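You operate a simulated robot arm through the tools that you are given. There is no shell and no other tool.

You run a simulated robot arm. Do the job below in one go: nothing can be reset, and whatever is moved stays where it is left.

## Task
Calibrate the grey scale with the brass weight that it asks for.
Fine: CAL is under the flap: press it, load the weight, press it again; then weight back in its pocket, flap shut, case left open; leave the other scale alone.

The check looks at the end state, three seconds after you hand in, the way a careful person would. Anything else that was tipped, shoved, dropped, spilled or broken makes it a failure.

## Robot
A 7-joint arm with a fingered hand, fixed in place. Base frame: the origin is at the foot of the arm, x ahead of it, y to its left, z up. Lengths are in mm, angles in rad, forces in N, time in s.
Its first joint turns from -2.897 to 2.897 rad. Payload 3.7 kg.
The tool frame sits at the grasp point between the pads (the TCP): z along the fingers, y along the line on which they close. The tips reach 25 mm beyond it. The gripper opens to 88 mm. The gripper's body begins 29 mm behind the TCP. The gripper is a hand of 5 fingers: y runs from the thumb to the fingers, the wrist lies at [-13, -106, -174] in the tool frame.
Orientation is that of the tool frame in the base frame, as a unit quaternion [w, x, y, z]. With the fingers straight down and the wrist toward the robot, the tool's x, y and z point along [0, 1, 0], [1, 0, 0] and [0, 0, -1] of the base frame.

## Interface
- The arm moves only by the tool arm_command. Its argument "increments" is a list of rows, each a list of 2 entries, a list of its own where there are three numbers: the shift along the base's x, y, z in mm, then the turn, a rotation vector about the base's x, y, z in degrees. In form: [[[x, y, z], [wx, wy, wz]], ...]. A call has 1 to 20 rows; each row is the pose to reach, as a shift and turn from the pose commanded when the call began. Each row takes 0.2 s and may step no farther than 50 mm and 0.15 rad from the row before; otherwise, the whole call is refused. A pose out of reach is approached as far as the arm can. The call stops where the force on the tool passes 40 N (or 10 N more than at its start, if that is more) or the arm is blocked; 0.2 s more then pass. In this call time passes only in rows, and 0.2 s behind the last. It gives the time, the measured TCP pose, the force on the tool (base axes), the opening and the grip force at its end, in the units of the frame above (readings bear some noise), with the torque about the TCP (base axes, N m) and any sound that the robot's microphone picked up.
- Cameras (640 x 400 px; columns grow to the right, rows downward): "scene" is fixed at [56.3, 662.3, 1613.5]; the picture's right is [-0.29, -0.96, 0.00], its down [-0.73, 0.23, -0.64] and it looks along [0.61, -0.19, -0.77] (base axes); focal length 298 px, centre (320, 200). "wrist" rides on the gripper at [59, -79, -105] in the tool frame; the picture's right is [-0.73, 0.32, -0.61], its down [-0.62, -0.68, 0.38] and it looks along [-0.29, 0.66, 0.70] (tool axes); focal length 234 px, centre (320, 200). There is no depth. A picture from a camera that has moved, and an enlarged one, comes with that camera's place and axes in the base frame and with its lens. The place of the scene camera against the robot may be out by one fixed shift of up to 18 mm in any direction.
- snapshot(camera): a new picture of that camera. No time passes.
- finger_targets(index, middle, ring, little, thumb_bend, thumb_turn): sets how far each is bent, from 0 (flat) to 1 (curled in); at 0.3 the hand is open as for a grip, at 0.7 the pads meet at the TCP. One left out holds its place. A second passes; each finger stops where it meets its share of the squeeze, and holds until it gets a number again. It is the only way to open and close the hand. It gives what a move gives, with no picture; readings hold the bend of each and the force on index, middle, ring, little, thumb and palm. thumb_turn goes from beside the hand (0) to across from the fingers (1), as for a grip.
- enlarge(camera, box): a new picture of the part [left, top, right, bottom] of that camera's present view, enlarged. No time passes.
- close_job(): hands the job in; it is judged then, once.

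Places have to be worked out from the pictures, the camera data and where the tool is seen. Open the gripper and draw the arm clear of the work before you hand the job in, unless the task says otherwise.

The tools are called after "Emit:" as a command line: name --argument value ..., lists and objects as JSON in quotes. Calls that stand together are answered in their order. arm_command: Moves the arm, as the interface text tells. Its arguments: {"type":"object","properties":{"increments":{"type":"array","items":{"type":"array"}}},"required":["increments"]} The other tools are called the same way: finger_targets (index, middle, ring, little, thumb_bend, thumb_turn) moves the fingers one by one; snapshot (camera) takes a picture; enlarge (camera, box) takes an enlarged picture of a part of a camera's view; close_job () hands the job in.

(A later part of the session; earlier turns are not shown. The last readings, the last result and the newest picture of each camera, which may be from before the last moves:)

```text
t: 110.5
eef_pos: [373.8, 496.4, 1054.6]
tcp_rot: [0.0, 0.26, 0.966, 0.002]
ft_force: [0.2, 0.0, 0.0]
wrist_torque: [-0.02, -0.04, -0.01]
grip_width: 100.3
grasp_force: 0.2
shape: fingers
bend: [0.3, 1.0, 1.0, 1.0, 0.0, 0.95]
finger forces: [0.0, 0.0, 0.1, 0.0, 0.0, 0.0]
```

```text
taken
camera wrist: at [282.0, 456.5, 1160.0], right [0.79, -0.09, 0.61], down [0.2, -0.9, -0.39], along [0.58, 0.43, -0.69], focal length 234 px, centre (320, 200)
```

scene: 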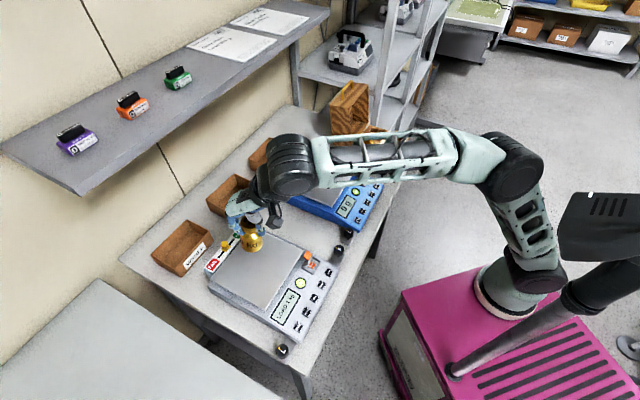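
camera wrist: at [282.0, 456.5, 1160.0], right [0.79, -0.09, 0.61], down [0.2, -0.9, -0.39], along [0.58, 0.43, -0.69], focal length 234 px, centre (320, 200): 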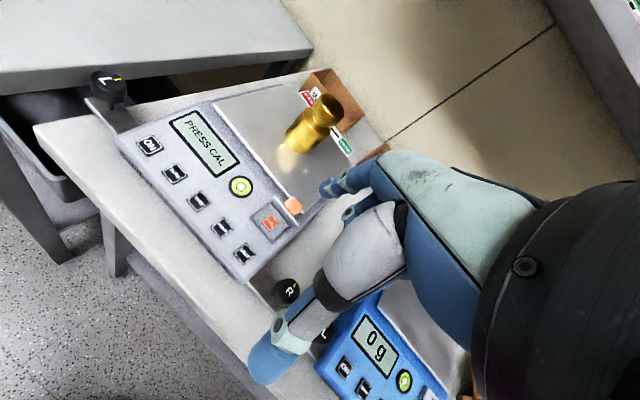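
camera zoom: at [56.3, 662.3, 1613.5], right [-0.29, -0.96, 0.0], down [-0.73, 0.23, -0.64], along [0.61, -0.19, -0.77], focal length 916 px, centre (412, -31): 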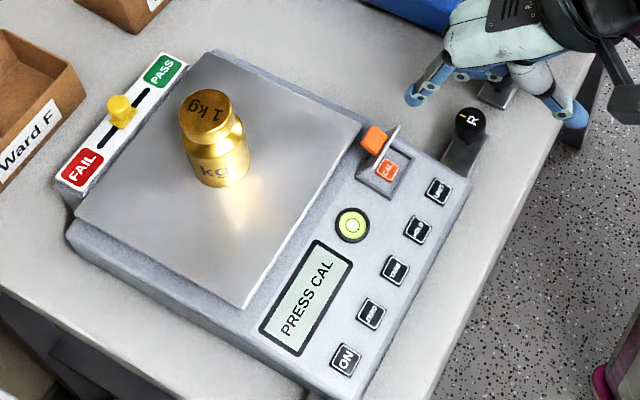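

"PRESS CAL" is shown. I descend in front of the flap again.

Emit:
arm_command --increments '[[[-1, 0, -25], [0, 0, 0]], [[-2, 1, -50], [0, 0, 0]], [[-2, 1, -75], [0, 0, 0]], [[-2, 1, -95], [0, 0, 0]], [[-2, 1, -105], [0, 0, 0]], [[-2, 1, -105], [0, 0, 0]]]'

Emit:
enlarge --camera "wrist" --box '[260, 130, 360, 230]'

Emit:
enlarge --camera "scene" --box '[300, 240, 335, 275]'

```text
t: 111.9
eef_pos: [367.3, 495.3, 952.1]
tcp_rot: [0.0, 0.259, 0.966, 0.002]
ft_force: [0.0, 0.0, -0.3]
wrist_torque: [0.01, 0.02, 0.01]
grip_width: 100.3
grasp_force: 0.1
shape: fingers
bend: [0.3, 1.0, 1.0, 1.0, 0.0, 0.95]
finger forces: [0.1, 0.0, 0.1, 0.1, 0.1, 0.0]
```

```text
4.00 times, centred on (310, 180) of wrist
camera zoom: at [277.0, 456.2, 1057.9], right [0.79, -0.09, 0.61], down [0.2, -0.9, -0.39], along [0.58, 0.43, -0.69], focal length 937 px, centre (360, 280)
```

zoom: 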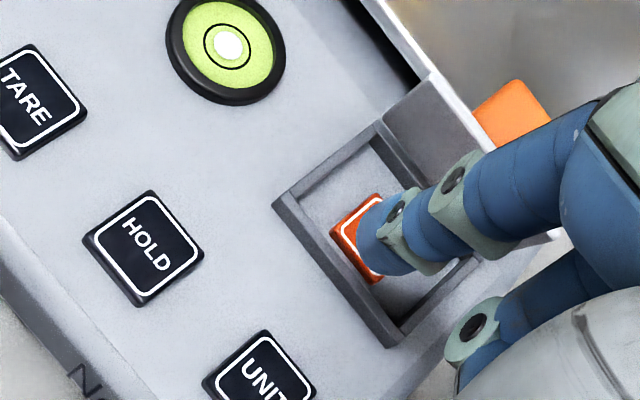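

```text
11.43 times, centred on (318, 258) of scene
camera zoom: at [56.3, 662.3, 1613.5], right [-0.29, -0.96, 0.0], down [-0.73, 0.23, -0.64], along [0.61, -0.19, -0.77], focal length 3402 px, centre (349, -457)
```

zoom: 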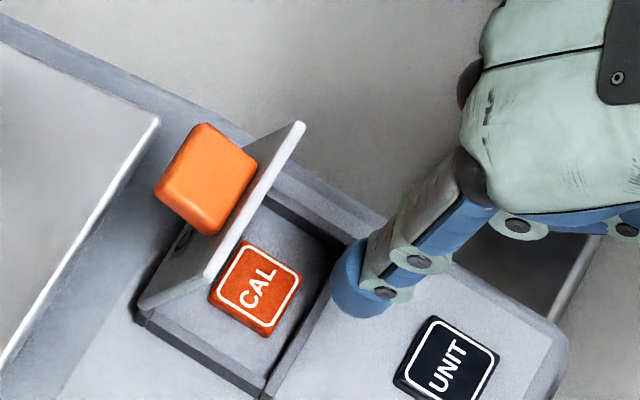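

I move in over the button, staying below the flap's edge, then look.

Emit:
arm_command --increments '[[[4, 4, -2], [0, 0, 0]], [[8, 8, -4], [0, 0, 0]], [[12, 11, -6], [0, 0, 0]], [[15.5, 13.5, -8], [0, 0, 0]], [[15.5, 13.5, -8], [0, 0, 0]], [[15.5, 13.5, -8], [0, 0, 0]]]'

Emit:
enlarge --camera "wrist" --box '[280, 150, 360, 220]'

Emit:
enlarge --camera "scene" --box '[305, 250, 325, 270]'

```text
t: 113.3
eef_pos: [383.5, 509.6, 943.9]
tcp_rot: [-0.001, 0.26, 0.966, 0.002]
ft_force: [-0.6, 0.7, -0.4]
wrist_torque: [-0.02, 0.02, 0.01]
grip_width: 100.5
grasp_force: 0.0
shape: fingers
bend: [0.3, 1.0, 1.0, 1.0, 0.0, 0.95]
finger forces: [0.0, 0.0, 0.0, 0.0, 0.1, 0.1]
```

```text
5.71 times, centred on (320, 185) of wrist
camera zoom: at [293.9, 470.6, 1049.6], right [0.79, -0.09, 0.61], down [0.2, -0.9, -0.39], along [0.58, 0.43, -0.69], focal length 1338 px, centre (320, 286)
```

zoom: 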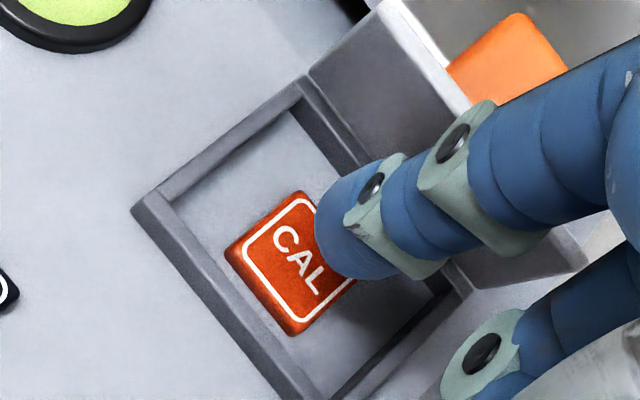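

```text
16.00 times, centred on (315, 260) of scene
camera zoom: at [56.3, 662.3, 1613.5], right [-0.29, -0.96, 0.0], down [-0.73, 0.23, -0.64], along [0.61, -0.19, -0.77], focal length 4763 px, centre (400, -760)
```

zoom: 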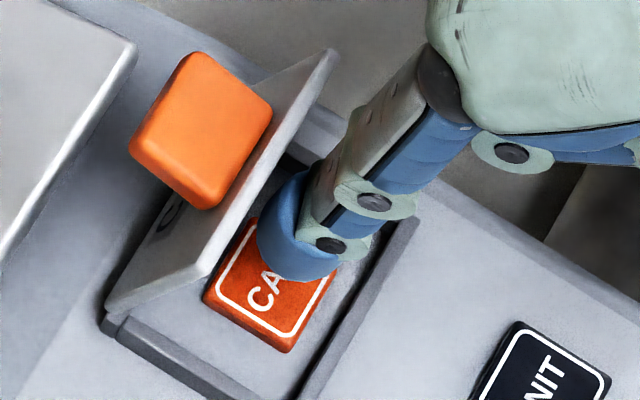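

The tip is above the CAL button. I descend in stages toward the earlier contact height (TCP z≈929).

Emit:
arm_command --increments '[[[1, 0, -4], [0, 0, 0]], [[2, 0, -8], [0, 0, 0]], [[2, 0, -12], [0, 0, 0]], [[2, 0, -12], [0, 0, 0]]]'

Emit:
enlarge --camera "wrist" --box '[280, 150, 360, 220]'

```text
t: 114.3
eef_pos: [386.7, 510.0, 931.5]
tcp_rot: [-0.001, 0.26, 0.966, 0.002]
ft_force: [-0.7, 0.5, -0.6]
wrist_torque: [0.02, 0.02, -0.02]
grip_width: 100.5
grasp_force: 0.1
shape: fingers
bend: [0.3, 1.0, 1.0, 1.0, 0.0, 0.95]
finger forces: [0.0, 0.1, 0.1, 0.0, 0.1, 0.0]
```

```text
5.71 times, centred on (320, 185) of wrist
camera zoom: at [295.7, 470.7, 1037.4], right [0.79, -0.09, 0.61], down [0.2, -0.9, -0.39], along [0.58, 0.42, -0.69], focal length 1338 px, centre (320, 286)
```

zoom: 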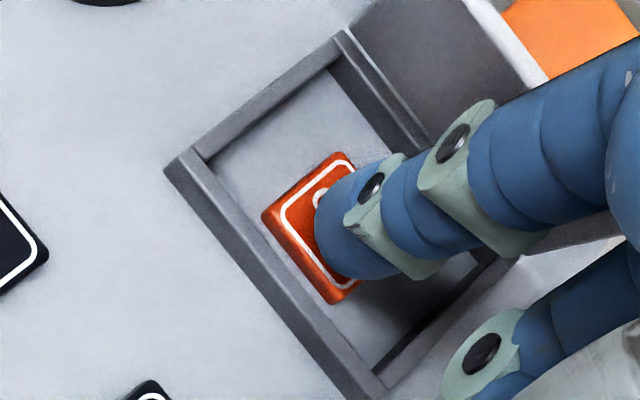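

The position matches the earlier successful press. I press down in 1 mm rows, listening for the click.

Emit:
arm_command --increments '[[[0, 0, -1], [0, 0, 0]], [[0, 0, -2], [0, 0, 0]], [[0, 0, -3], [0, 0, 0]], [[0, 0, -3], [0, 0, 0]]]'

Emit:
arm_command --increments '[[[0, 0, -1], [0, 0, 0]], [[0, 0, -2], [0, 0, 0]], [[0, 0, -2], [0, 0, 0]]]'

Emit:
enlarge --camera "scene" --box '[230, 225, 340, 335]'

```text
t: 115.3
eef_pos: [385.6, 511.0, 929.1]
tcp_rot: [0.0, 0.26, 0.966, 0.002]
ft_force: [0.4, 0.9, 0.1]
wrist_torque: [0.04, -0.06, 0.02]
grip_width: 100.9
grasp_force: 0.4
shape: fingers
bend: [0.3, 1.0, 1.0, 1.0, 0.0, 0.95]
finger forces: [0.5, 0.0, 0.0, 0.0, 0.0, 0.1]
```

```text
t: 116.1
eef_pos: [386.8, 510.8, 926.8]
tcp_rot: [-0.001, 0.26, 0.966, 0.002]
ft_force: [-0.3, -1.5, 3.0]
wrist_torque: [0.11, -0.07, -0.02]
grip_width: 100.5
grasp_force: 1.6
shape: fingers
bend: [0.3, 1.0, 1.0, 1.0, 0.0, 0.95]
finger forces: [3.0, 0.0, 0.0, 0.0, 0.0, 0.1]
heard: click
```

```text
3.64 times, centred on (285, 280) of scene
camera zoom: at [56.3, 662.3, 1613.5], right [-0.29, -0.96, 0.0], down [-0.73, 0.23, -0.64], along [0.61, -0.19, -0.77], focal length 1082 px, centre (447, -91)
```

zoom: 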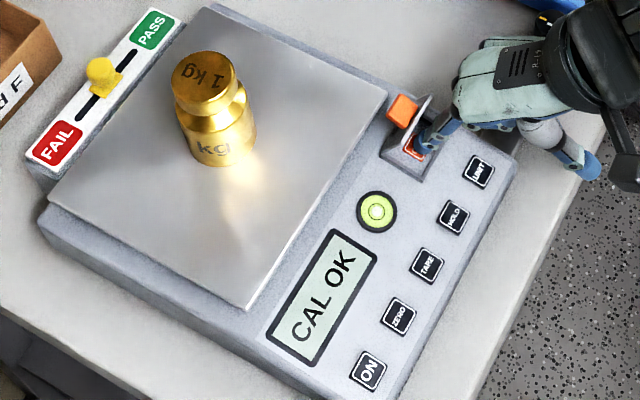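

"CAL OK" — the calibration is accepted. I release the button and back out the way I came.

Emit:
arm_command --increments '[[[0, 0, 5], [0, 0, 0]], [[0, 0, 14], [0, 0, 0]], [[-6, -5, 17], [0, 0, 0]], [[-12, -10, 19], [0, 0, 0]], [[-17, -15, 25], [0, 0, 0]], [[-17, -15, 60], [0, 0, 0]], [[-17, -15, 95], [0, 0, 0]], [[-17, -15, 95], [0, 0, 0]]]'

Emit:
enlarge --camera "scene" --box '[230, 225, 340, 335]'

Emit:
enlarge --camera "scene" --box '[295, 240, 335, 280]'

```text
t: 117.9
eef_pos: [370.5, 496.2, 1019.8]
tcp_rot: [0.0, 0.26, 0.966, 0.002]
ft_force: [0.1, -0.1, 0.1]
wrist_torque: [0.0, 0.04, 0.0]
grip_width: 100.5
grasp_force: 0.1
shape: fingers
bend: [0.3, 1.0, 1.0, 1.0, 0.0, 0.95]
finger forces: [0.0, 0.0, 0.0, 0.1, 0.0, 0.0]
```

```text
3.64 times, centred on (285, 280) of scene
camera zoom: at [56.3, 662.3, 1613.5], right [-0.29, -0.96, 0.0], down [-0.73, 0.23, -0.64], along [0.61, -0.19, -0.77], focal length 1082 px, centre (447, -91)
```

zoom: 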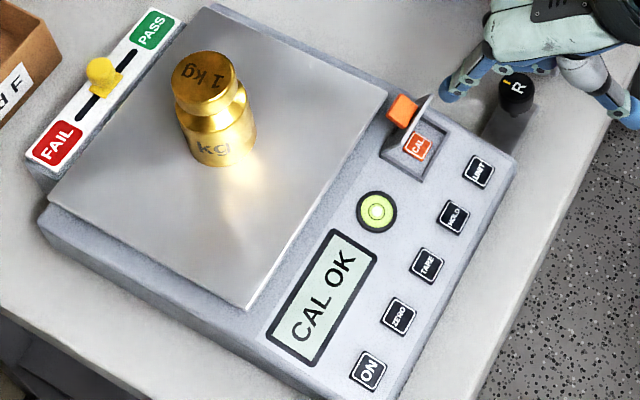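

```text
10.00 times, centred on (315, 260) of scene
camera zoom: at [56.3, 662.3, 1613.5], right [-0.29, -0.96, 0.0], down [-0.73, 0.23, -0.64], along [0.61, -0.19, -0.77], focal length 2977 px, centre (370, -400)
```

zoom: 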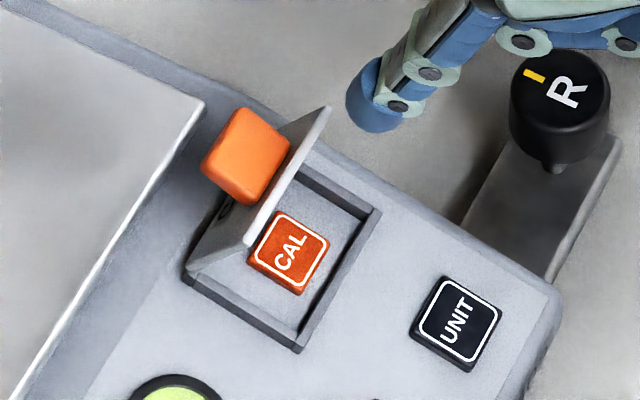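

CAL OK stays on the display. Since I'm right here, I shut the flap first: I position the fingertip above and slightly behind the raised flap's tab.

Emit:
arm_command --increments '[[[5, 6, 0], [0, 0, 0]], [[11, 12, 0], [0, 0, 0]], [[17, 19, 0], [0, 0, 0]], [[17, 19, -8], [0, 0, 0]], [[17, 19, -14], [0, 0, 0]], [[17, 19, -14], [0, 0, 0]]]'

Emit:
enlarge --camera "scene" --box '[295, 235, 335, 275]'

Emit:
enlarge --camera "wrist" --box '[260, 130, 360, 230]'

```text
t: 119.3
eef_pos: [386.6, 515.0, 1007.9]
tcp_rot: [-0.001, 0.26, 0.966, 0.002]
ft_force: [0.3, 0.2, 0.0]
wrist_torque: [0.01, 0.05, 0.02]
grip_width: 100.5
grasp_force: 0.1
shape: fingers
bend: [0.3, 1.0, 1.0, 1.0, 0.0, 0.95]
finger forces: [0.0, 0.1, 0.1, 0.0, 0.0, 0.0]
```

```text
10.00 times, centred on (315, 255) of scene
camera zoom: at [56.3, 662.3, 1613.5], right [-0.29, -0.96, 0.0], down [-0.73, 0.23, -0.64], along [0.61, -0.19, -0.77], focal length 2977 px, centre (370, -350)
```

zoom: 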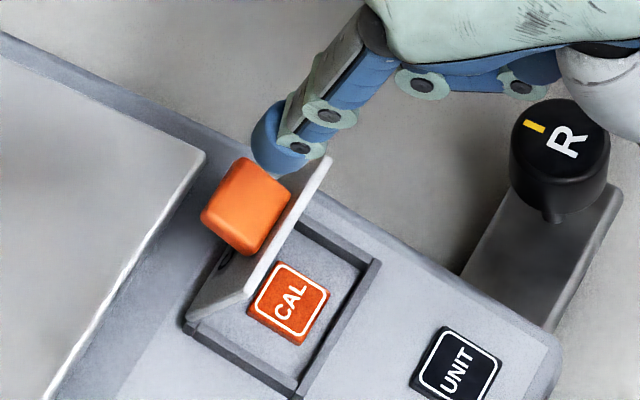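

```text
4.00 times, centred on (310, 180) of wrist
camera zoom: at [296.0, 475.6, 1112.4], right [0.79, -0.09, 0.61], down [0.2, -0.9, -0.39], along [0.58, 0.42, -0.69], focal length 937 px, centre (360, 280)
```

zoom: 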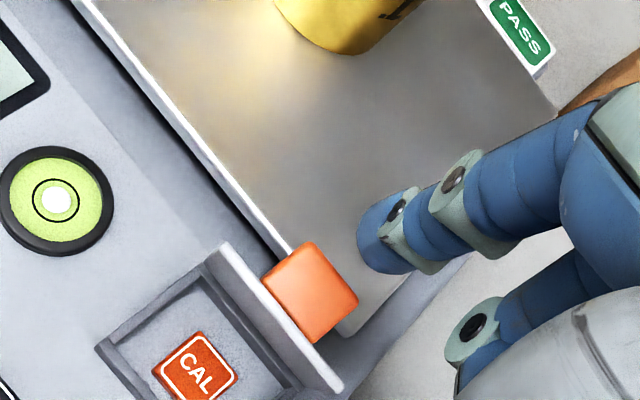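

The tip is above the tab. I lower it about 20 mm into the corner between the tab and the flap's lip.

Emit:
arm_command --increments '[[[0, 0, -6], [0, 0, 0]], [[0, 0, -12], [0, 0, 0]], [[0, 0, -17], [0, 0, 0]], [[0, 0, -20], [0, 0, 0]], [[0, 0, -20], [0, 0, 0]]]'

Emit:
enlarge --camera "scene" --box '[300, 240, 330, 270]'

Emit:
enlarge --camera "wrist" --box '[270, 140, 360, 230]'

```text
t: 120.5
eef_pos: [387.5, 513.2, 987.1]
tcp_rot: [-0.001, 0.26, 0.966, 0.002]
ft_force: [-0.6, 0.2, -0.6]
wrist_torque: [0.0, -0.03, 0.02]
grip_width: 100.9
grasp_force: 0.1
shape: fingers
bend: [0.3, 1.0, 1.0, 1.0, 0.0, 0.95]
finger forces: [0.1, 0.1, 0.1, 0.0, 0.1, 0.1]
```

```text
13.33 times, centred on (315, 255) of scene
camera zoom: at [56.3, 662.3, 1613.5], right [-0.29, -0.96, 0.0], down [-0.73, 0.23, -0.64], along [0.61, -0.19, -0.77], focal length 3969 px, centre (387, -533)
```

zoom: 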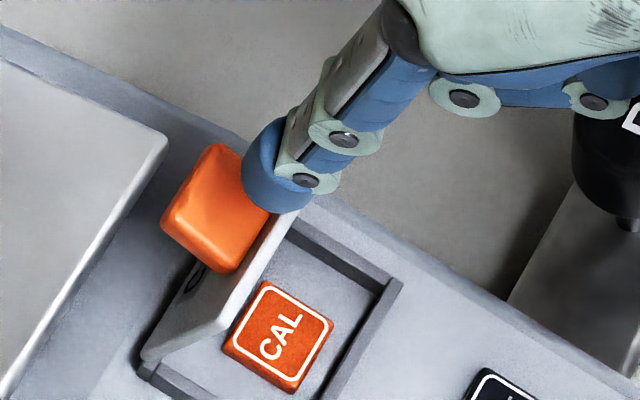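

```text
4.44 times, centred on (315, 185) of wrist
camera zoom: at [296.5, 473.5, 1093.3], right [0.79, -0.09, 0.61], down [0.2, -0.9, -0.39], along [0.58, 0.43, -0.69], focal length 1041 px, centre (342, 267)
```

zoom: 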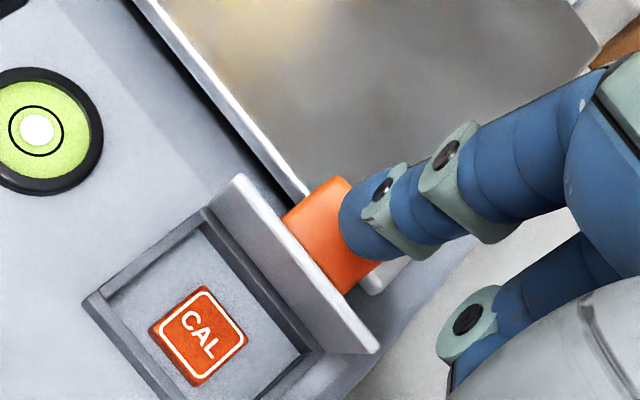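

No contact yet. I go down a little more in small steps.

Emit:
arm_command --increments '[[[0, 0, -2], [0, 0, 0]], [[0, 0, -4], [0, 0, 0]], [[0, 0, -6], [0, 0, 0]], [[0, 0, -6], [0, 0, 0]]]'

Emit:
enlarge --camera "scene" --box '[300, 240, 330, 270]'

Emit:
enlarge --camera "wrist" --box '[270, 140, 360, 230]'

```text
t: 121.5
eef_pos: [386.5, 513.8, 982.2]
tcp_rot: [0.0, 0.26, 0.966, 0.002]
ft_force: [0.8, -0.1, 0.3]
wrist_torque: [-0.03, 0.02, 0.03]
grip_width: 100.4
grasp_force: 0.1
shape: fingers
bend: [0.3, 1.0, 1.0, 1.0, 0.0, 0.95]
finger forces: [0.1, 0.1, 0.0, 0.0, 0.0, 0.1]
```

```text
13.33 times, centred on (315, 255) of scene
camera zoom: at [56.3, 662.3, 1613.5], right [-0.29, -0.96, 0.0], down [-0.73, 0.23, -0.64], along [0.61, -0.19, -0.77], focal length 3969 px, centre (387, -533)
```

zoom: 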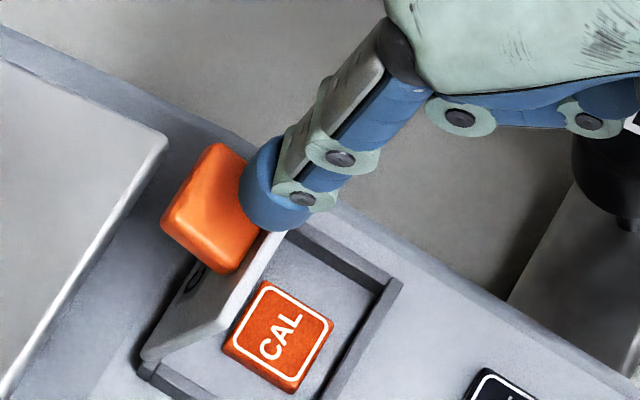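

```text
4.44 times, centred on (315, 185) of wrist
camera zoom: at [296.5, 474.2, 1086.8], right [0.79, -0.09, 0.61], down [0.2, -0.9, -0.39], along [0.58, 0.42, -0.69], focal length 1041 px, centre (342, 267)
```

zoom: 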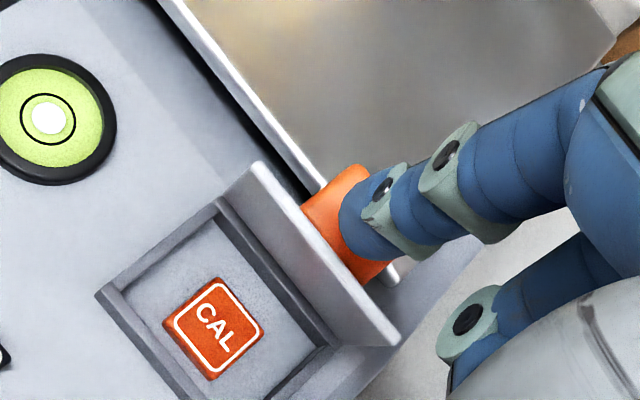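

The tip is behind the lip, above the tab. I go down a few mm more.

Emit:
arm_command --increments '[[[0, 0, -2], [0, 0, 0]], [[0, 0, -4], [0, 0, 0]], [[0, 0, -6], [0, 0, 0]], [[0, 0, -6], [0, 0, 0]]]'

Emit:
enlarge --camera "scene" --box '[300, 240, 330, 270]'

```text
t: 122.5
eef_pos: [386.5, 514.2, 974.6]
tcp_rot: [-0.001, 0.26, 0.966, 0.002]
ft_force: [0.1, -1.0, -1.1]
wrist_torque: [0.0, -0.02, -0.02]
grip_width: 100.8
grasp_force: 0.0
shape: fingers
bend: [0.3, 1.0, 1.0, 1.0, 0.0, 0.95]
finger forces: [0.1, 0.1, 0.1, 0.0, 0.0, 0.0]
```

```text
13.33 times, centred on (315, 255) of scene
camera zoom: at [56.3, 662.3, 1613.5], right [-0.29, -0.96, 0.0], down [-0.73, 0.23, -0.64], along [0.61, -0.19, -0.77], focal length 3969 px, centre (387, -533)
```

zoom: 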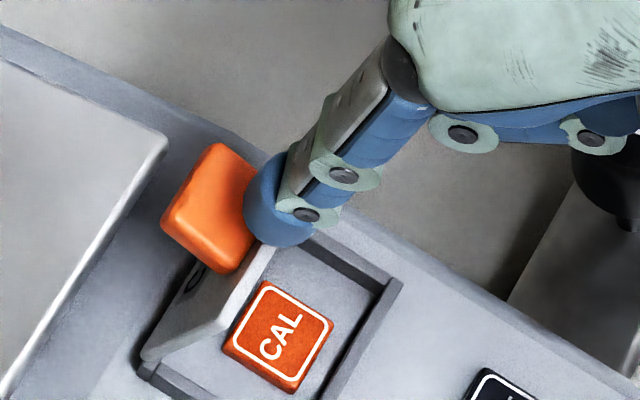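

I check the wrist view to see on which side of the flap the tip is.

Emit:
enlarge --camera "wrist" --box '[280, 150, 350, 220]'

Emit:
enlarge --camera "scene" --box '[305, 245, 325, 265]'

```text
5.71 times, centred on (315, 185) of wrist
camera zoom: at [296.2, 473.7, 1081.2], right [0.79, -0.09, 0.61], down [0.2, -0.9, -0.39], along [0.58, 0.42, -0.69], focal length 1338 px, centre (349, 286)
```

zoom: 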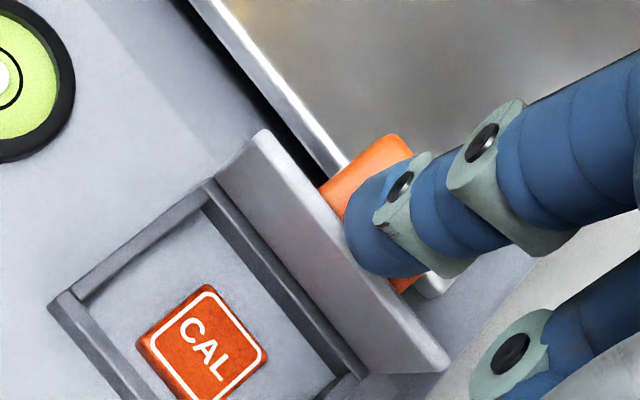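

```text
16.00 times, centred on (315, 255) of scene
camera zoom: at [56.3, 662.3, 1613.5], right [-0.29, -0.96, 0.0], down [-0.73, 0.23, -0.64], along [0.61, -0.19, -0.77], focal length 4763 px, centre (400, -680)
```

zoom: 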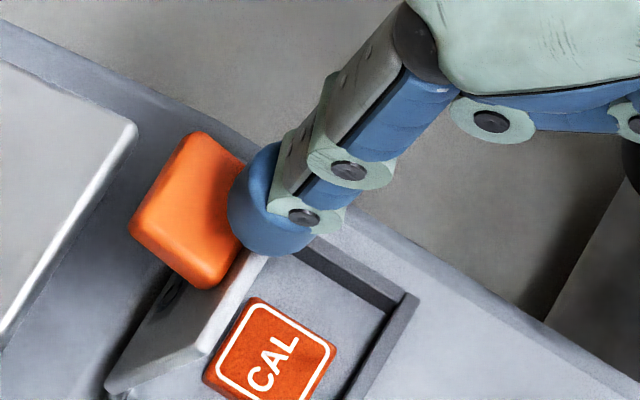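

The tip is right above the flap's edge. I move 10 mm further back so it is clearly behind the flap, lower it, and then draw it toward me.

Emit:
arm_command --increments '[[[0, 0, 4], [0, 0, 0]], [[4, 4, 5], [0, 0, 0]], [[7.5, 7.5, 5], [0, 0, 0]], [[7.5, 7.5, 0], [0, 0, 0]], [[7.5, 7.5, -4], [0, 0, 0]], [[7.5, 7.5, -4], [0, 0, 0]]]'

Emit:
enlarge --camera "wrist" --box '[280, 150, 350, 220]'

Emit:
enlarge --camera "scene" --box '[300, 240, 330, 270]'

```text
t: 123.9
eef_pos: [393.3, 520.9, 971.9]
tcp_rot: [0.0, 0.26, 0.966, 0.002]
ft_force: [0.4, 0.4, 2.3]
wrist_torque: [0.14, -0.07, 0.04]
grip_width: 101.3
grasp_force: 0.9
shape: fingers
bend: [0.3, 1.0, 1.0, 1.0, 0.0, 0.95]
finger forces: [2.1, 0.0, 0.1, 0.0, 0.0, 0.0]
```

```text
5.71 times, centred on (315, 185) of wrist
camera zoom: at [303.8, 481.7, 1078.2], right [0.79, -0.09, 0.61], down [0.2, -0.9, -0.39], along [0.58, 0.43, -0.69], focal length 1338 px, centre (349, 286)
```

zoom: 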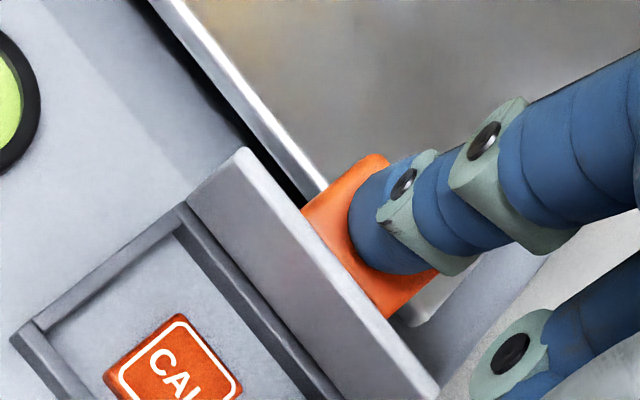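

```text
13.33 times, centred on (315, 255) of scene
camera zoom: at [56.3, 662.3, 1613.5], right [-0.29, -0.96, 0.0], down [-0.73, 0.23, -0.64], along [0.61, -0.19, -0.77], focal length 3969 px, centre (387, -533)
```

zoom: 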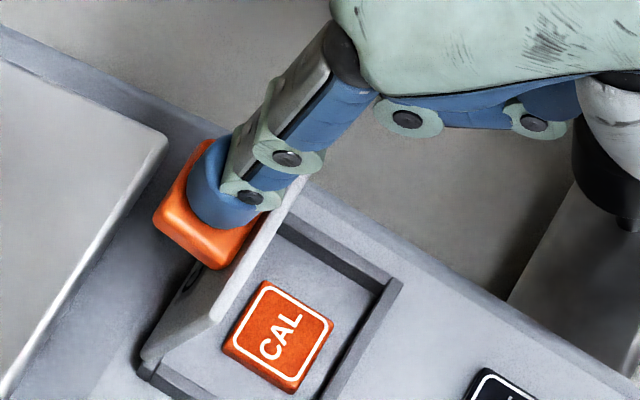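

The tip rests on the tab behind the lip (about 2 N). I now draw it toward me along the closing arc.

Emit:
arm_command --increments '[[[-2.4, -2.4, -0.5], [0, 0, 0]], [[-4.8, -4.8, -1.8], [0, 0, 0]], [[-7.1, -7.1, -3.2], [0, 0, 0]], [[-10, -10, -5.6], [0, 0, 0]], [[-10, -10, -5.6], [0, 0, 0]]]'

Emit:
enlarge --camera "scene" --box '[300, 240, 330, 270]'

Emit:
enlarge --camera "wrist" --box '[280, 150, 350, 220]'

```text
t: 125.1
eef_pos: [384.8, 512.3, 965.9]
tcp_rot: [-0.001, 0.26, 0.966, 0.002]
ft_force: [-1.3, -0.7, 3.7]
wrist_torque: [0.12, -0.03, 0.03]
grip_width: 100.0
grasp_force: 2.0
shape: fingers
bend: [0.3, 1.0, 1.0, 1.0, 0.0, 0.95]
finger forces: [3.9, 0.1, 0.0, 0.0, 0.0, 0.1]
```

```text
13.33 times, centred on (315, 255) of scene
camera zoom: at [56.3, 662.3, 1613.5], right [-0.29, -0.96, 0.0], down [-0.73, 0.23, -0.64], along [0.61, -0.19, -0.77], focal length 3969 px, centre (387, -533)
```

zoom: 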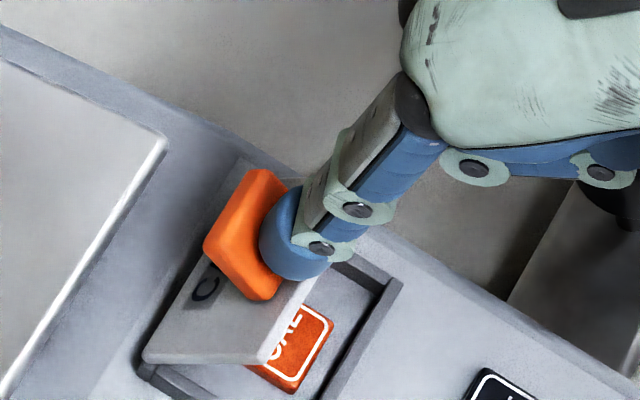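

```text
5.71 times, centred on (315, 185) of wrist
camera zoom: at [294.0, 472.1, 1072.0], right [0.79, -0.09, 0.61], down [0.2, -0.9, -0.39], along [0.58, 0.43, -0.69], focal length 1338 px, centre (349, 286)
```

zoom: 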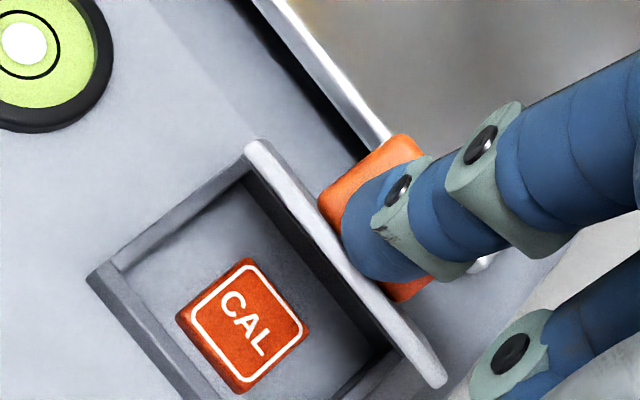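

The flap is closing nicely, with the finger behind its lip. I continue along the arc, down and toward me.

Emit:
arm_command --increments '[[[-3, -3, -2.5], [0, 0, 0]], [[-6, -6, -5.5], [0, 0, 0]], [[-9, -9, -9.5], [0, 0, 0]], [[-11, -11, -14], [0, 0, 0]], [[-12.5, -12.5, -19], [0, 0, 0]], [[-12.5, -12.5, -19], [0, 0, 0]]]'

Emit:
enlarge --camera "scene" --box '[300, 245, 330, 275]'

Emit:
enlarge --camera "wrist" --box '[280, 150, 350, 220]'

```text
t: 126.5
eef_pos: [372.2, 498.7, 948.2]
tcp_rot: [-0.001, 0.26, 0.966, 0.002]
ft_force: [-0.1, -0.2, -0.4]
wrist_torque: [0.01, -0.01, 0.01]
grip_width: 100.6
grasp_force: 0.1
shape: fingers
bend: [0.3, 1.0, 1.0, 1.0, 0.0, 0.95]
finger forces: [0.1, 0.0, 0.0, 0.0, 0.0, 0.1]
```

```text
13.33 times, centred on (315, 260) of scene
camera zoom: at [56.3, 662.3, 1613.5], right [-0.29, -0.96, 0.0], down [-0.73, 0.23, -0.64], along [0.61, -0.19, -0.77], focal length 3969 px, centre (387, -600)
```

zoom: 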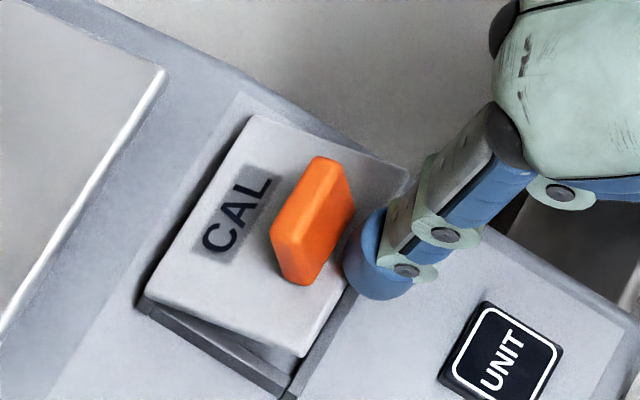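

```text
5.71 times, centred on (315, 185) of wrist
camera zoom: at [281.6, 459.1, 1052.7], right [0.79, -0.09, 0.61], down [0.2, -0.9, -0.39], along [0.58, 0.43, -0.69], focal length 1338 px, centre (349, 286)
```

zoom: 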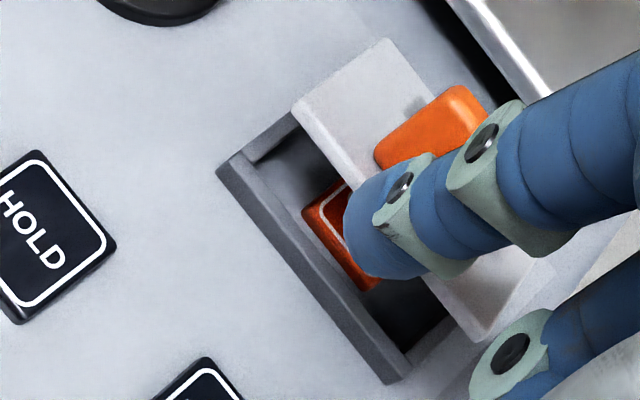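

The flap is at about 28° and the finger has slipped off in front. I step back, rise, come over the tab and press it down from above.

Emit:
arm_command --increments '[[[-4, -4, 0], [0, 0, 0]], [[-8, -8, 2], [0, 0, 0]], [[-8, -8, 20], [0, 0, 0]], [[-8, -8, 40], [0, 0, 0]], [[-2, -2, 42], [0, 0, 0]], [[3, 3, 42], [0, 0, 0]], [[3, 3, 42], [0, 0, 0]]]'

Emit:
enlarge --camera "scene" --box '[300, 240, 330, 270]'

Emit:
enlarge --camera "wrist" --box '[260, 140, 350, 230]'

```text
t: 128.1
eef_pos: [376.3, 502.4, 989.8]
tcp_rot: [0.0, 0.26, 0.966, 0.002]
ft_force: [-0.4, -1.1, -0.1]
wrist_torque: [0.01, -0.03, 0.04]
grip_width: 100.8
grasp_force: 0.1
shape: fingers
bend: [0.3, 1.0, 1.0, 1.0, 0.0, 0.95]
finger forces: [0.1, 0.1, 0.1, 0.0, 0.1, 0.0]
```

```text
13.33 times, centred on (315, 255) of scene
camera zoom: at [56.3, 662.3, 1613.5], right [-0.29, -0.96, 0.0], down [-0.73, 0.23, -0.64], along [0.61, -0.19, -0.77], focal length 3969 px, centre (387, -533)
```

zoom: 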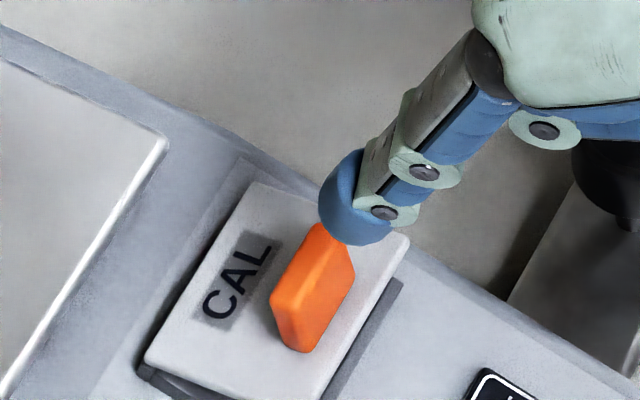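

```text
4.44 times, centred on (305, 185) of wrist
camera zoom: at [285.4, 462.3, 1094.5], right [0.79, -0.09, 0.61], down [0.2, -0.9, -0.39], along [0.58, 0.42, -0.69], focal length 1041 px, centre (387, 267)
```

zoom: 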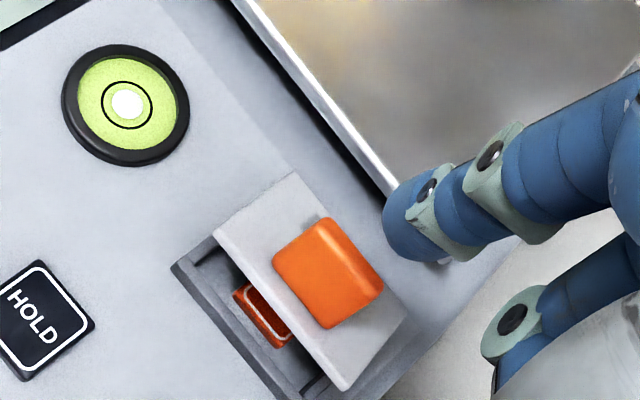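

The tip is a bit behind the tab's centre. I shift 6 mm toward me and press down in stages.

Emit:
arm_command --increments '[[[-4.3, -4.3, 0], [0, 0, 0]], [[-4.3, -4.3, -6], [0, 0, 0]], [[-4.3, -4.3, -12], [0, 0, 0]], [[-4.3, -4.3, -17], [0, 0, 0]], [[-4.3, -4.3, -22], [0, 0, 0]], [[-4.3, -4.3, -22], [0, 0, 0]]]'

Emit:
enlarge --camera "scene" --box '[300, 245, 330, 275]'

Emit:
enlarge --camera "wrist" --box '[270, 150, 350, 230]'

```text
t: 129.5
eef_pos: [371.5, 498.2, 966.3]
tcp_rot: [0.001, 0.26, 0.966, 0.002]
ft_force: [-0.4, -0.5, 0.8]
wrist_torque: [0.03, -0.03, 0.0]
grip_width: 100.1
grasp_force: 0.1
shape: fingers
bend: [0.3, 1.0, 1.0, 1.0, 0.0, 0.95]
finger forces: [0.0, 0.0, 0.0, 0.1, 0.0, 0.0]
```

```text
13.33 times, centred on (315, 260) of scene
camera zoom: at [56.3, 662.3, 1613.5], right [-0.29, -0.96, 0.0], down [-0.73, 0.23, -0.64], along [0.61, -0.19, -0.77], focal length 3969 px, centre (387, -600)
```

zoom: 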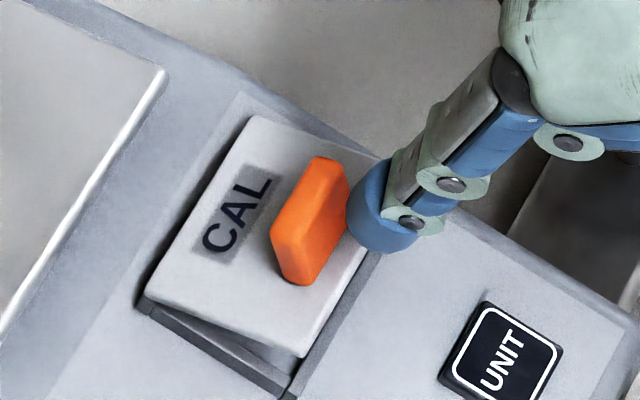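

```text
5.00 times, centred on (310, 190) of wrist
camera zoom: at [281.0, 458.5, 1072.0], right [0.79, -0.09, 0.61], down [0.2, -0.9, -0.39], along [0.58, 0.42, -0.69], focal length 1171 px, centre (370, 250)
```

zoom: 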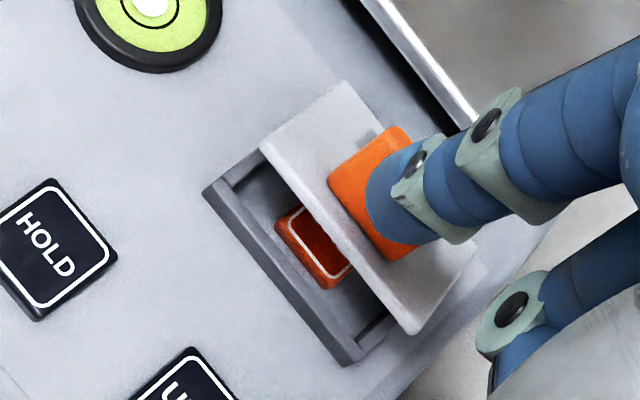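

The tip is in front of the tab, above the lip. I press straight down; this pushes the lip and shuts the flap.

Emit:
arm_command --increments '[[[0, 0, -3], [0, 0, 0]], [[0, 0, -6], [0, 0, 0]], [[0, 0, -9], [0, 0, 0]], [[0, 0, -12], [0, 0, 0]], [[0, 0, -15], [0, 0, 0]], [[0, 0, -15], [0, 0, 0]]]'

Emit:
enlarge --camera "scene" --box '[300, 245, 330, 275]'

Emit:
enlarge --camera "wrist" --box '[270, 150, 350, 230]'

```text
t: 130.9
eef_pos: [370.3, 497.0, 952.6]
tcp_rot: [-0.001, 0.26, 0.966, 0.001]
ft_force: [-0.1, 0.1, 0.4]
wrist_torque: [0.02, 0.01, -0.03]
grip_width: 100.4
grasp_force: 0.1
shape: fingers
bend: [0.3, 1.0, 1.0, 1.0, 0.0, 0.95]
finger forces: [0.0, 0.1, 0.0, 0.1, 0.0, 0.1]
```

```text
13.33 times, centred on (315, 260) of scene
camera zoom: at [56.3, 662.3, 1613.5], right [-0.29, -0.96, 0.0], down [-0.73, 0.23, -0.64], along [0.61, -0.19, -0.77], focal length 3969 px, centre (387, -600)
```

zoom: 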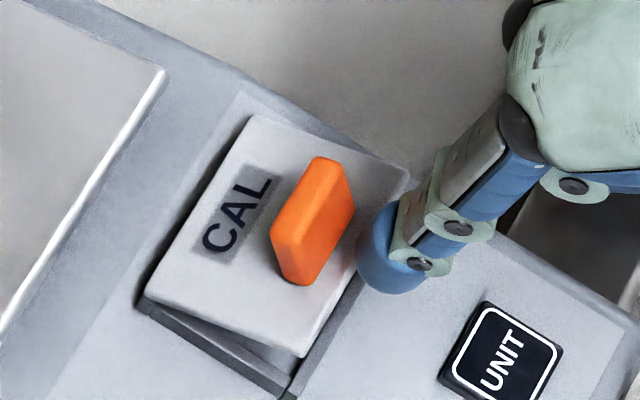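

```text
5.00 times, centred on (310, 190) of wrist
camera zoom: at [279.7, 457.3, 1057.7], right [0.79, -0.09, 0.61], down [0.2, -0.9, -0.39], along [0.58, 0.42, -0.69], focal length 1171 px, centre (370, 250)
```

zoom: 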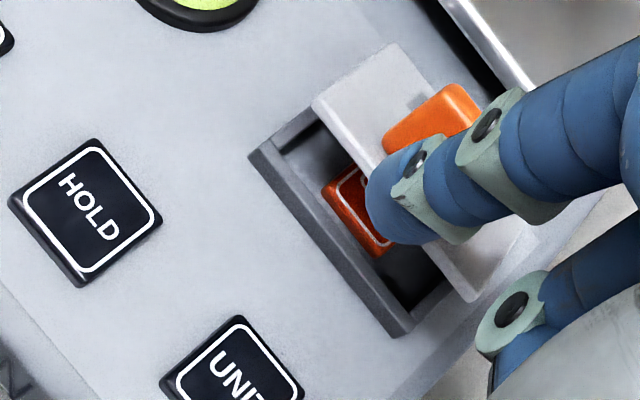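

The finger passed in front of the lip. I rise, shift 9 mm back and come down on the tab/plate itself.

Emit:
arm_command --increments '[[[0, 0, 12], [0, 0, 0]], [[0, 0, 26], [0, 0, 0]], [[0, 0, 38], [0, 0, 0]], [[3.5, 3.5, 38], [0, 0, 0]], [[7, 7, 38], [0, 0, 0]], [[7, 7, 30], [0, 0, 0]], [[7, 7, 24], [0, 0, 0]], [[7, 7, 24], [0, 0, 0]]]'

Emit:
enlarge --camera "scene" --box '[300, 245, 330, 275]'

Emit:
enlarge --camera "wrist" --box '[270, 150, 350, 230]'

```text
t: 132.7
eef_pos: [378.4, 504.5, 978.2]
tcp_rot: [-0.001, 0.259, 0.966, 0.002]
ft_force: [0.8, 0.3, -0.3]
wrist_torque: [0.02, -0.02, 0.04]
grip_width: 100.6
grasp_force: 0.1
shape: fingers
bend: [0.3, 1.0, 1.0, 1.0, 0.0, 0.95]
finger forces: [0.0, 0.0, 0.0, 0.0, 0.1, 0.0]
```

```text
13.33 times, centred on (315, 260) of scene
camera zoom: at [56.3, 662.3, 1613.5], right [-0.29, -0.96, 0.0], down [-0.73, 0.23, -0.64], along [0.61, -0.19, -0.77], focal length 3969 px, centre (387, -600)
```

zoom: 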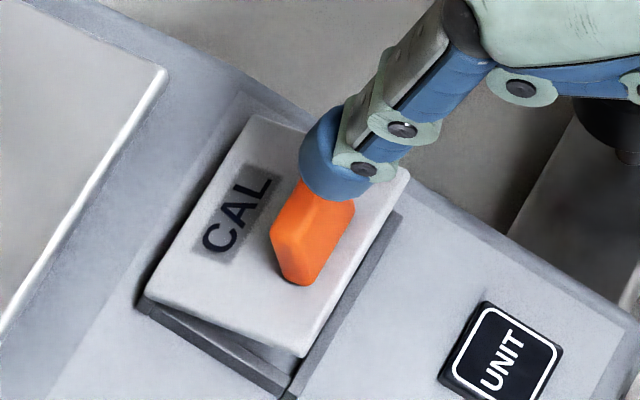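

```text
5.00 times, centred on (310, 190) of wrist
camera zoom: at [288.0, 465.4, 1083.4], right [0.79, -0.09, 0.61], down [0.2, -0.9, -0.39], along [0.58, 0.43, -0.69], focal length 1171 px, centre (370, 250)
```

zoom: 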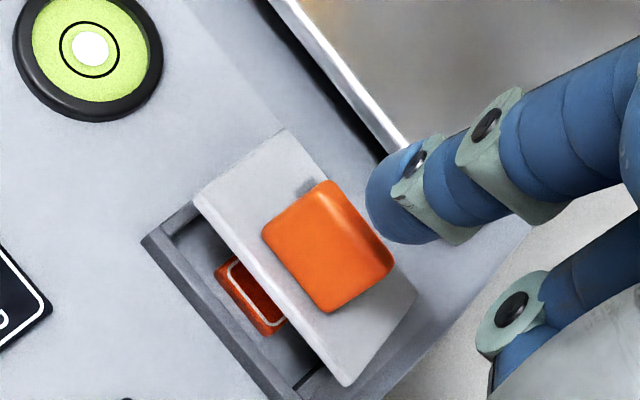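

The tip is now right over the tab. I press down.

Emit:
arm_command --increments '[[[0, 0, -3], [0, 0, 0]], [[0, 0, -6], [0, 0, 0]], [[0, 0, -9], [0, 0, 0]], [[0, 0, -12], [0, 0, 0]], [[0, 0, -12], [0, 0, 0]]]'

Emit:
enlarge --camera "scene" --box '[300, 245, 330, 275]'

Emit:
enlarge --camera "wrist" --box '[270, 150, 350, 230]'

```text
t: 133.9
eef_pos: [377.1, 504.2, 964.4]
tcp_rot: [0.0, 0.259, 0.966, 0.002]
ft_force: [0.0, 0.5, 0.2]
wrist_torque: [0.0, -0.01, 0.02]
grip_width: 100.6
grasp_force: 0.1
shape: fingers
bend: [0.3, 1.0, 1.0, 1.0, 0.0, 0.95]
finger forces: [0.0, 0.0, 0.1, 0.1, 0.0, 0.1]
```

```text
13.33 times, centred on (315, 260) of scene
camera zoom: at [56.3, 662.3, 1613.5], right [-0.29, -0.96, 0.0], down [-0.73, 0.23, -0.64], along [0.61, -0.19, -0.77], focal length 3969 px, centre (387, -600)
```

zoom: 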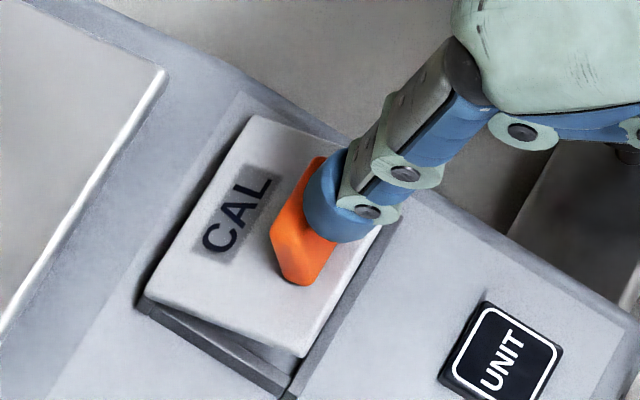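

```text
5.00 times, centred on (310, 190) of wrist
camera zoom: at [286.8, 465.2, 1069.4], right [0.79, -0.09, 0.61], down [0.2, -0.9, -0.39], along [0.58, 0.42, -0.69], focal length 1171 px, centre (370, 250)
```

zoom: 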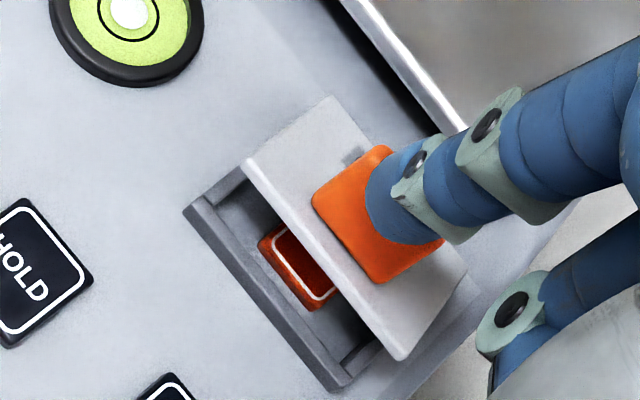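

Not yet touching. I continue down, drifting slightly back so the tip stays on the tab.

Emit:
arm_command --increments '[[[1, 1, -3], [0, 0, 0]], [[1.5, 1.5, -6], [0, 0, 0]], [[2, 2, -9], [0, 0, 0]], [[2, 2, -9], [0, 0, 0]]]'

Emit:
enlarge --camera "scene" --box '[300, 245, 330, 275]'

Emit:
enlarge --camera "wrist" --box '[270, 150, 350, 230]'

```text
t: 134.9
eef_pos: [378.1, 507.4, 954.4]
tcp_rot: [-0.001, 0.259, 0.966, 0.002]
ft_force: [-0.2, -0.9, -0.5]
wrist_torque: [-0.03, -0.02, 0.02]
grip_width: 100.4
grasp_force: 0.0
shape: fingers
bend: [0.3, 1.0, 1.0, 1.0, 0.0, 0.95]
finger forces: [0.0, 0.1, 0.1, 0.1, 0.0, 0.0]
```

```text
13.33 times, centred on (315, 260) of scene
camera zoom: at [56.3, 662.3, 1613.5], right [-0.29, -0.96, 0.0], down [-0.73, 0.23, -0.64], along [0.61, -0.19, -0.77], focal length 3969 px, centre (387, -600)
```

zoom: 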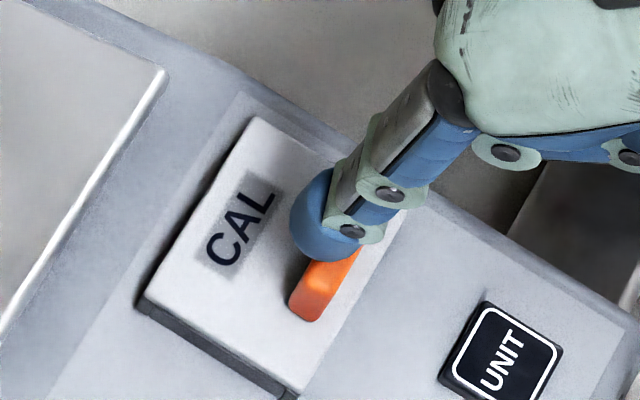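

```text
5.00 times, centred on (310, 190) of wrist
camera zoom: at [288.5, 467.6, 1060.4], right [0.79, -0.09, 0.61], down [0.2, -0.9, -0.39], along [0.58, 0.43, -0.69], focal length 1171 px, centre (370, 250)
```

zoom: 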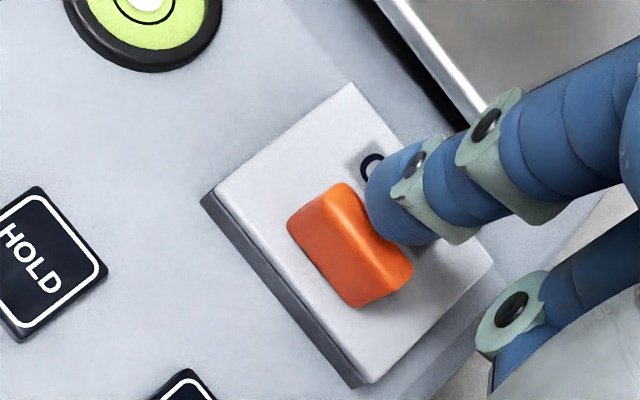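

The flap looks shut. I press lightly a little further to make sure it is fully seated.

Emit:
arm_command --increments '[[[0, 0, -1.5], [0, 0, 0]], [[0, 0, -3], [0, 0, 0]], [[0, 0, -4.5], [0, 0, 0]], [[0, 0, -4.5], [0, 0, 0]]]'

Emit:
enlarge --camera "scene" --box '[300, 245, 330, 275]'

```text
t: 135.9
eef_pos: [379.1, 507.0, 949.5]
tcp_rot: [0.0, 0.259, 0.966, 0.002]
ft_force: [-0.7, -1.8, 6.0]
wrist_torque: [0.26, -0.1, -0.01]
grip_width: 100.9
grasp_force: 3.2
shape: fingers
bend: [0.3, 1.0, 1.0, 1.0, 0.0, 0.95]
finger forces: [6.3, 0.1, 0.0, 0.1, 0.0, 0.1]
```

```text
13.33 times, centred on (315, 260) of scene
camera zoom: at [56.3, 662.3, 1613.5], right [-0.29, -0.96, 0.0], down [-0.73, 0.23, -0.64], along [0.61, -0.19, -0.77], focal length 3969 px, centre (387, -600)
```

zoom: 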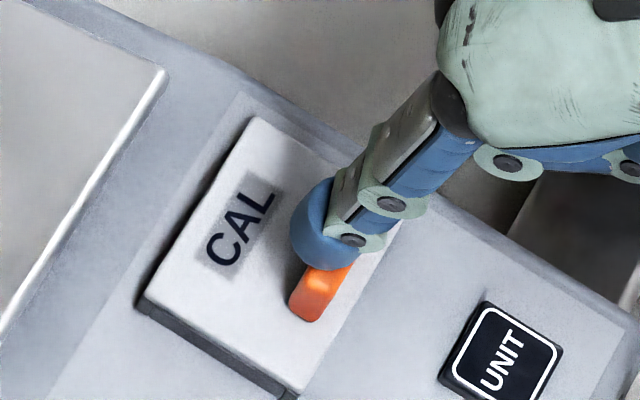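

The flap is fully seated (6 N, no click). I lift straight off and rise, then reshape the hand for gripping the weight.

Emit:
arm_command --increments '[[[0, 0, 6], [0, 0, 0]], [[0, 0, 20], [0, 0, 0]], [[0, 0, 50], [0, 0, 0]], [[0, 0, 90], [0, 0, 0]], [[0, 0, 130], [0, 0, 0]], [[0, 0, 155], [0, 0, 0]], [[0, 0, 155], [0, 0, 0]]]'

Emit:
finger_targets --index 0.43 --middle 0.43 --ring 1.0 --little 1.0 --thumb_bend 0.43 --thumb_turn 1.0

Emit:
enlarge --camera "scene" --box '[230, 225, 340, 335]'

Emit:
enlarge --camera "scene" --box '[300, 250, 325, 275]'

```text
t: 137.5
eef_pos: [378.1, 509.1, 1107.4]
tcp_rot: [-0.001, 0.26, 0.966, 0.003]
ft_force: [0.6, 0.5, 0.3]
wrist_torque: [-0.01, -0.01, 0.01]
grip_width: 100.4
grasp_force: 0.0
shape: fingers
bend: [0.3, 1.0, 1.0, 1.0, 0.0, 0.95]
finger forces: [0.1, 0.1, 0.0, 0.1, 0.0, 0.0]
```

```text
t: 138.5
eef_pos: [378.2, 509.6, 1107.5]
tcp_rot: [0.0, 0.26, 0.966, 0.002]
ft_force: [0.3, -0.7, -0.6]
wrist_torque: [0.0, 0.07, 0.02]
grip_width: 57.6
grasp_force: 0.1
shape: fingers
bend: [0.43, 0.43, 1.0, 1.0, 0.43, 0.99]
finger forces: [0.0, 0.1, 0.0, 0.0, 0.0, 0.0]
```

```text
3.64 times, centred on (285, 280) of scene
camera zoom: at [56.3, 662.3, 1613.5], right [-0.29, -0.96, 0.0], down [-0.73, 0.23, -0.64], along [0.61, -0.19, -0.77], focal length 1082 px, centre (447, -91)
```

zoom: 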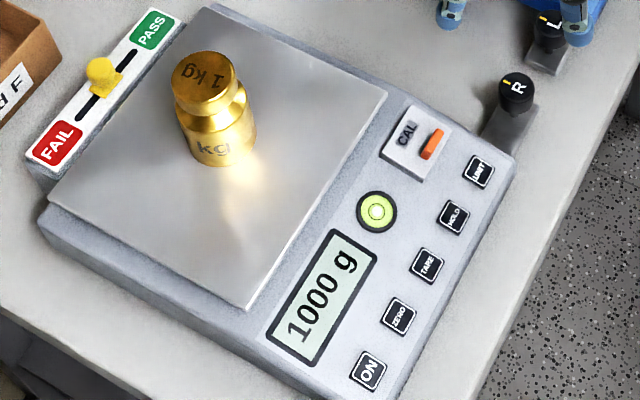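

```text
16.00 times, centred on (312, 262) of scene
camera zoom: at [56.3, 662.3, 1613.5], right [-0.29, -0.96, 0.0], down [-0.73, 0.23, -0.64], along [0.61, -0.19, -0.77], focal length 4763 px, centre (440, -800)
```

zoom: 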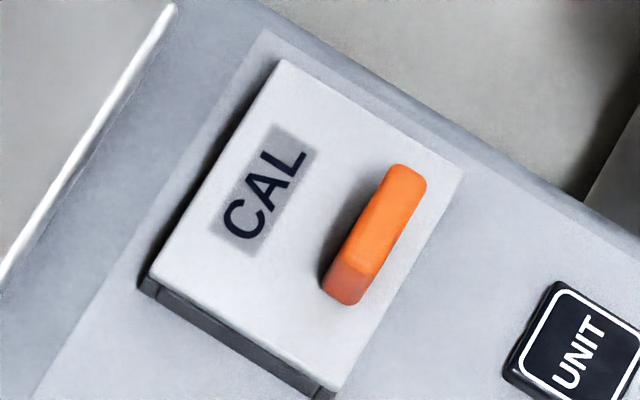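

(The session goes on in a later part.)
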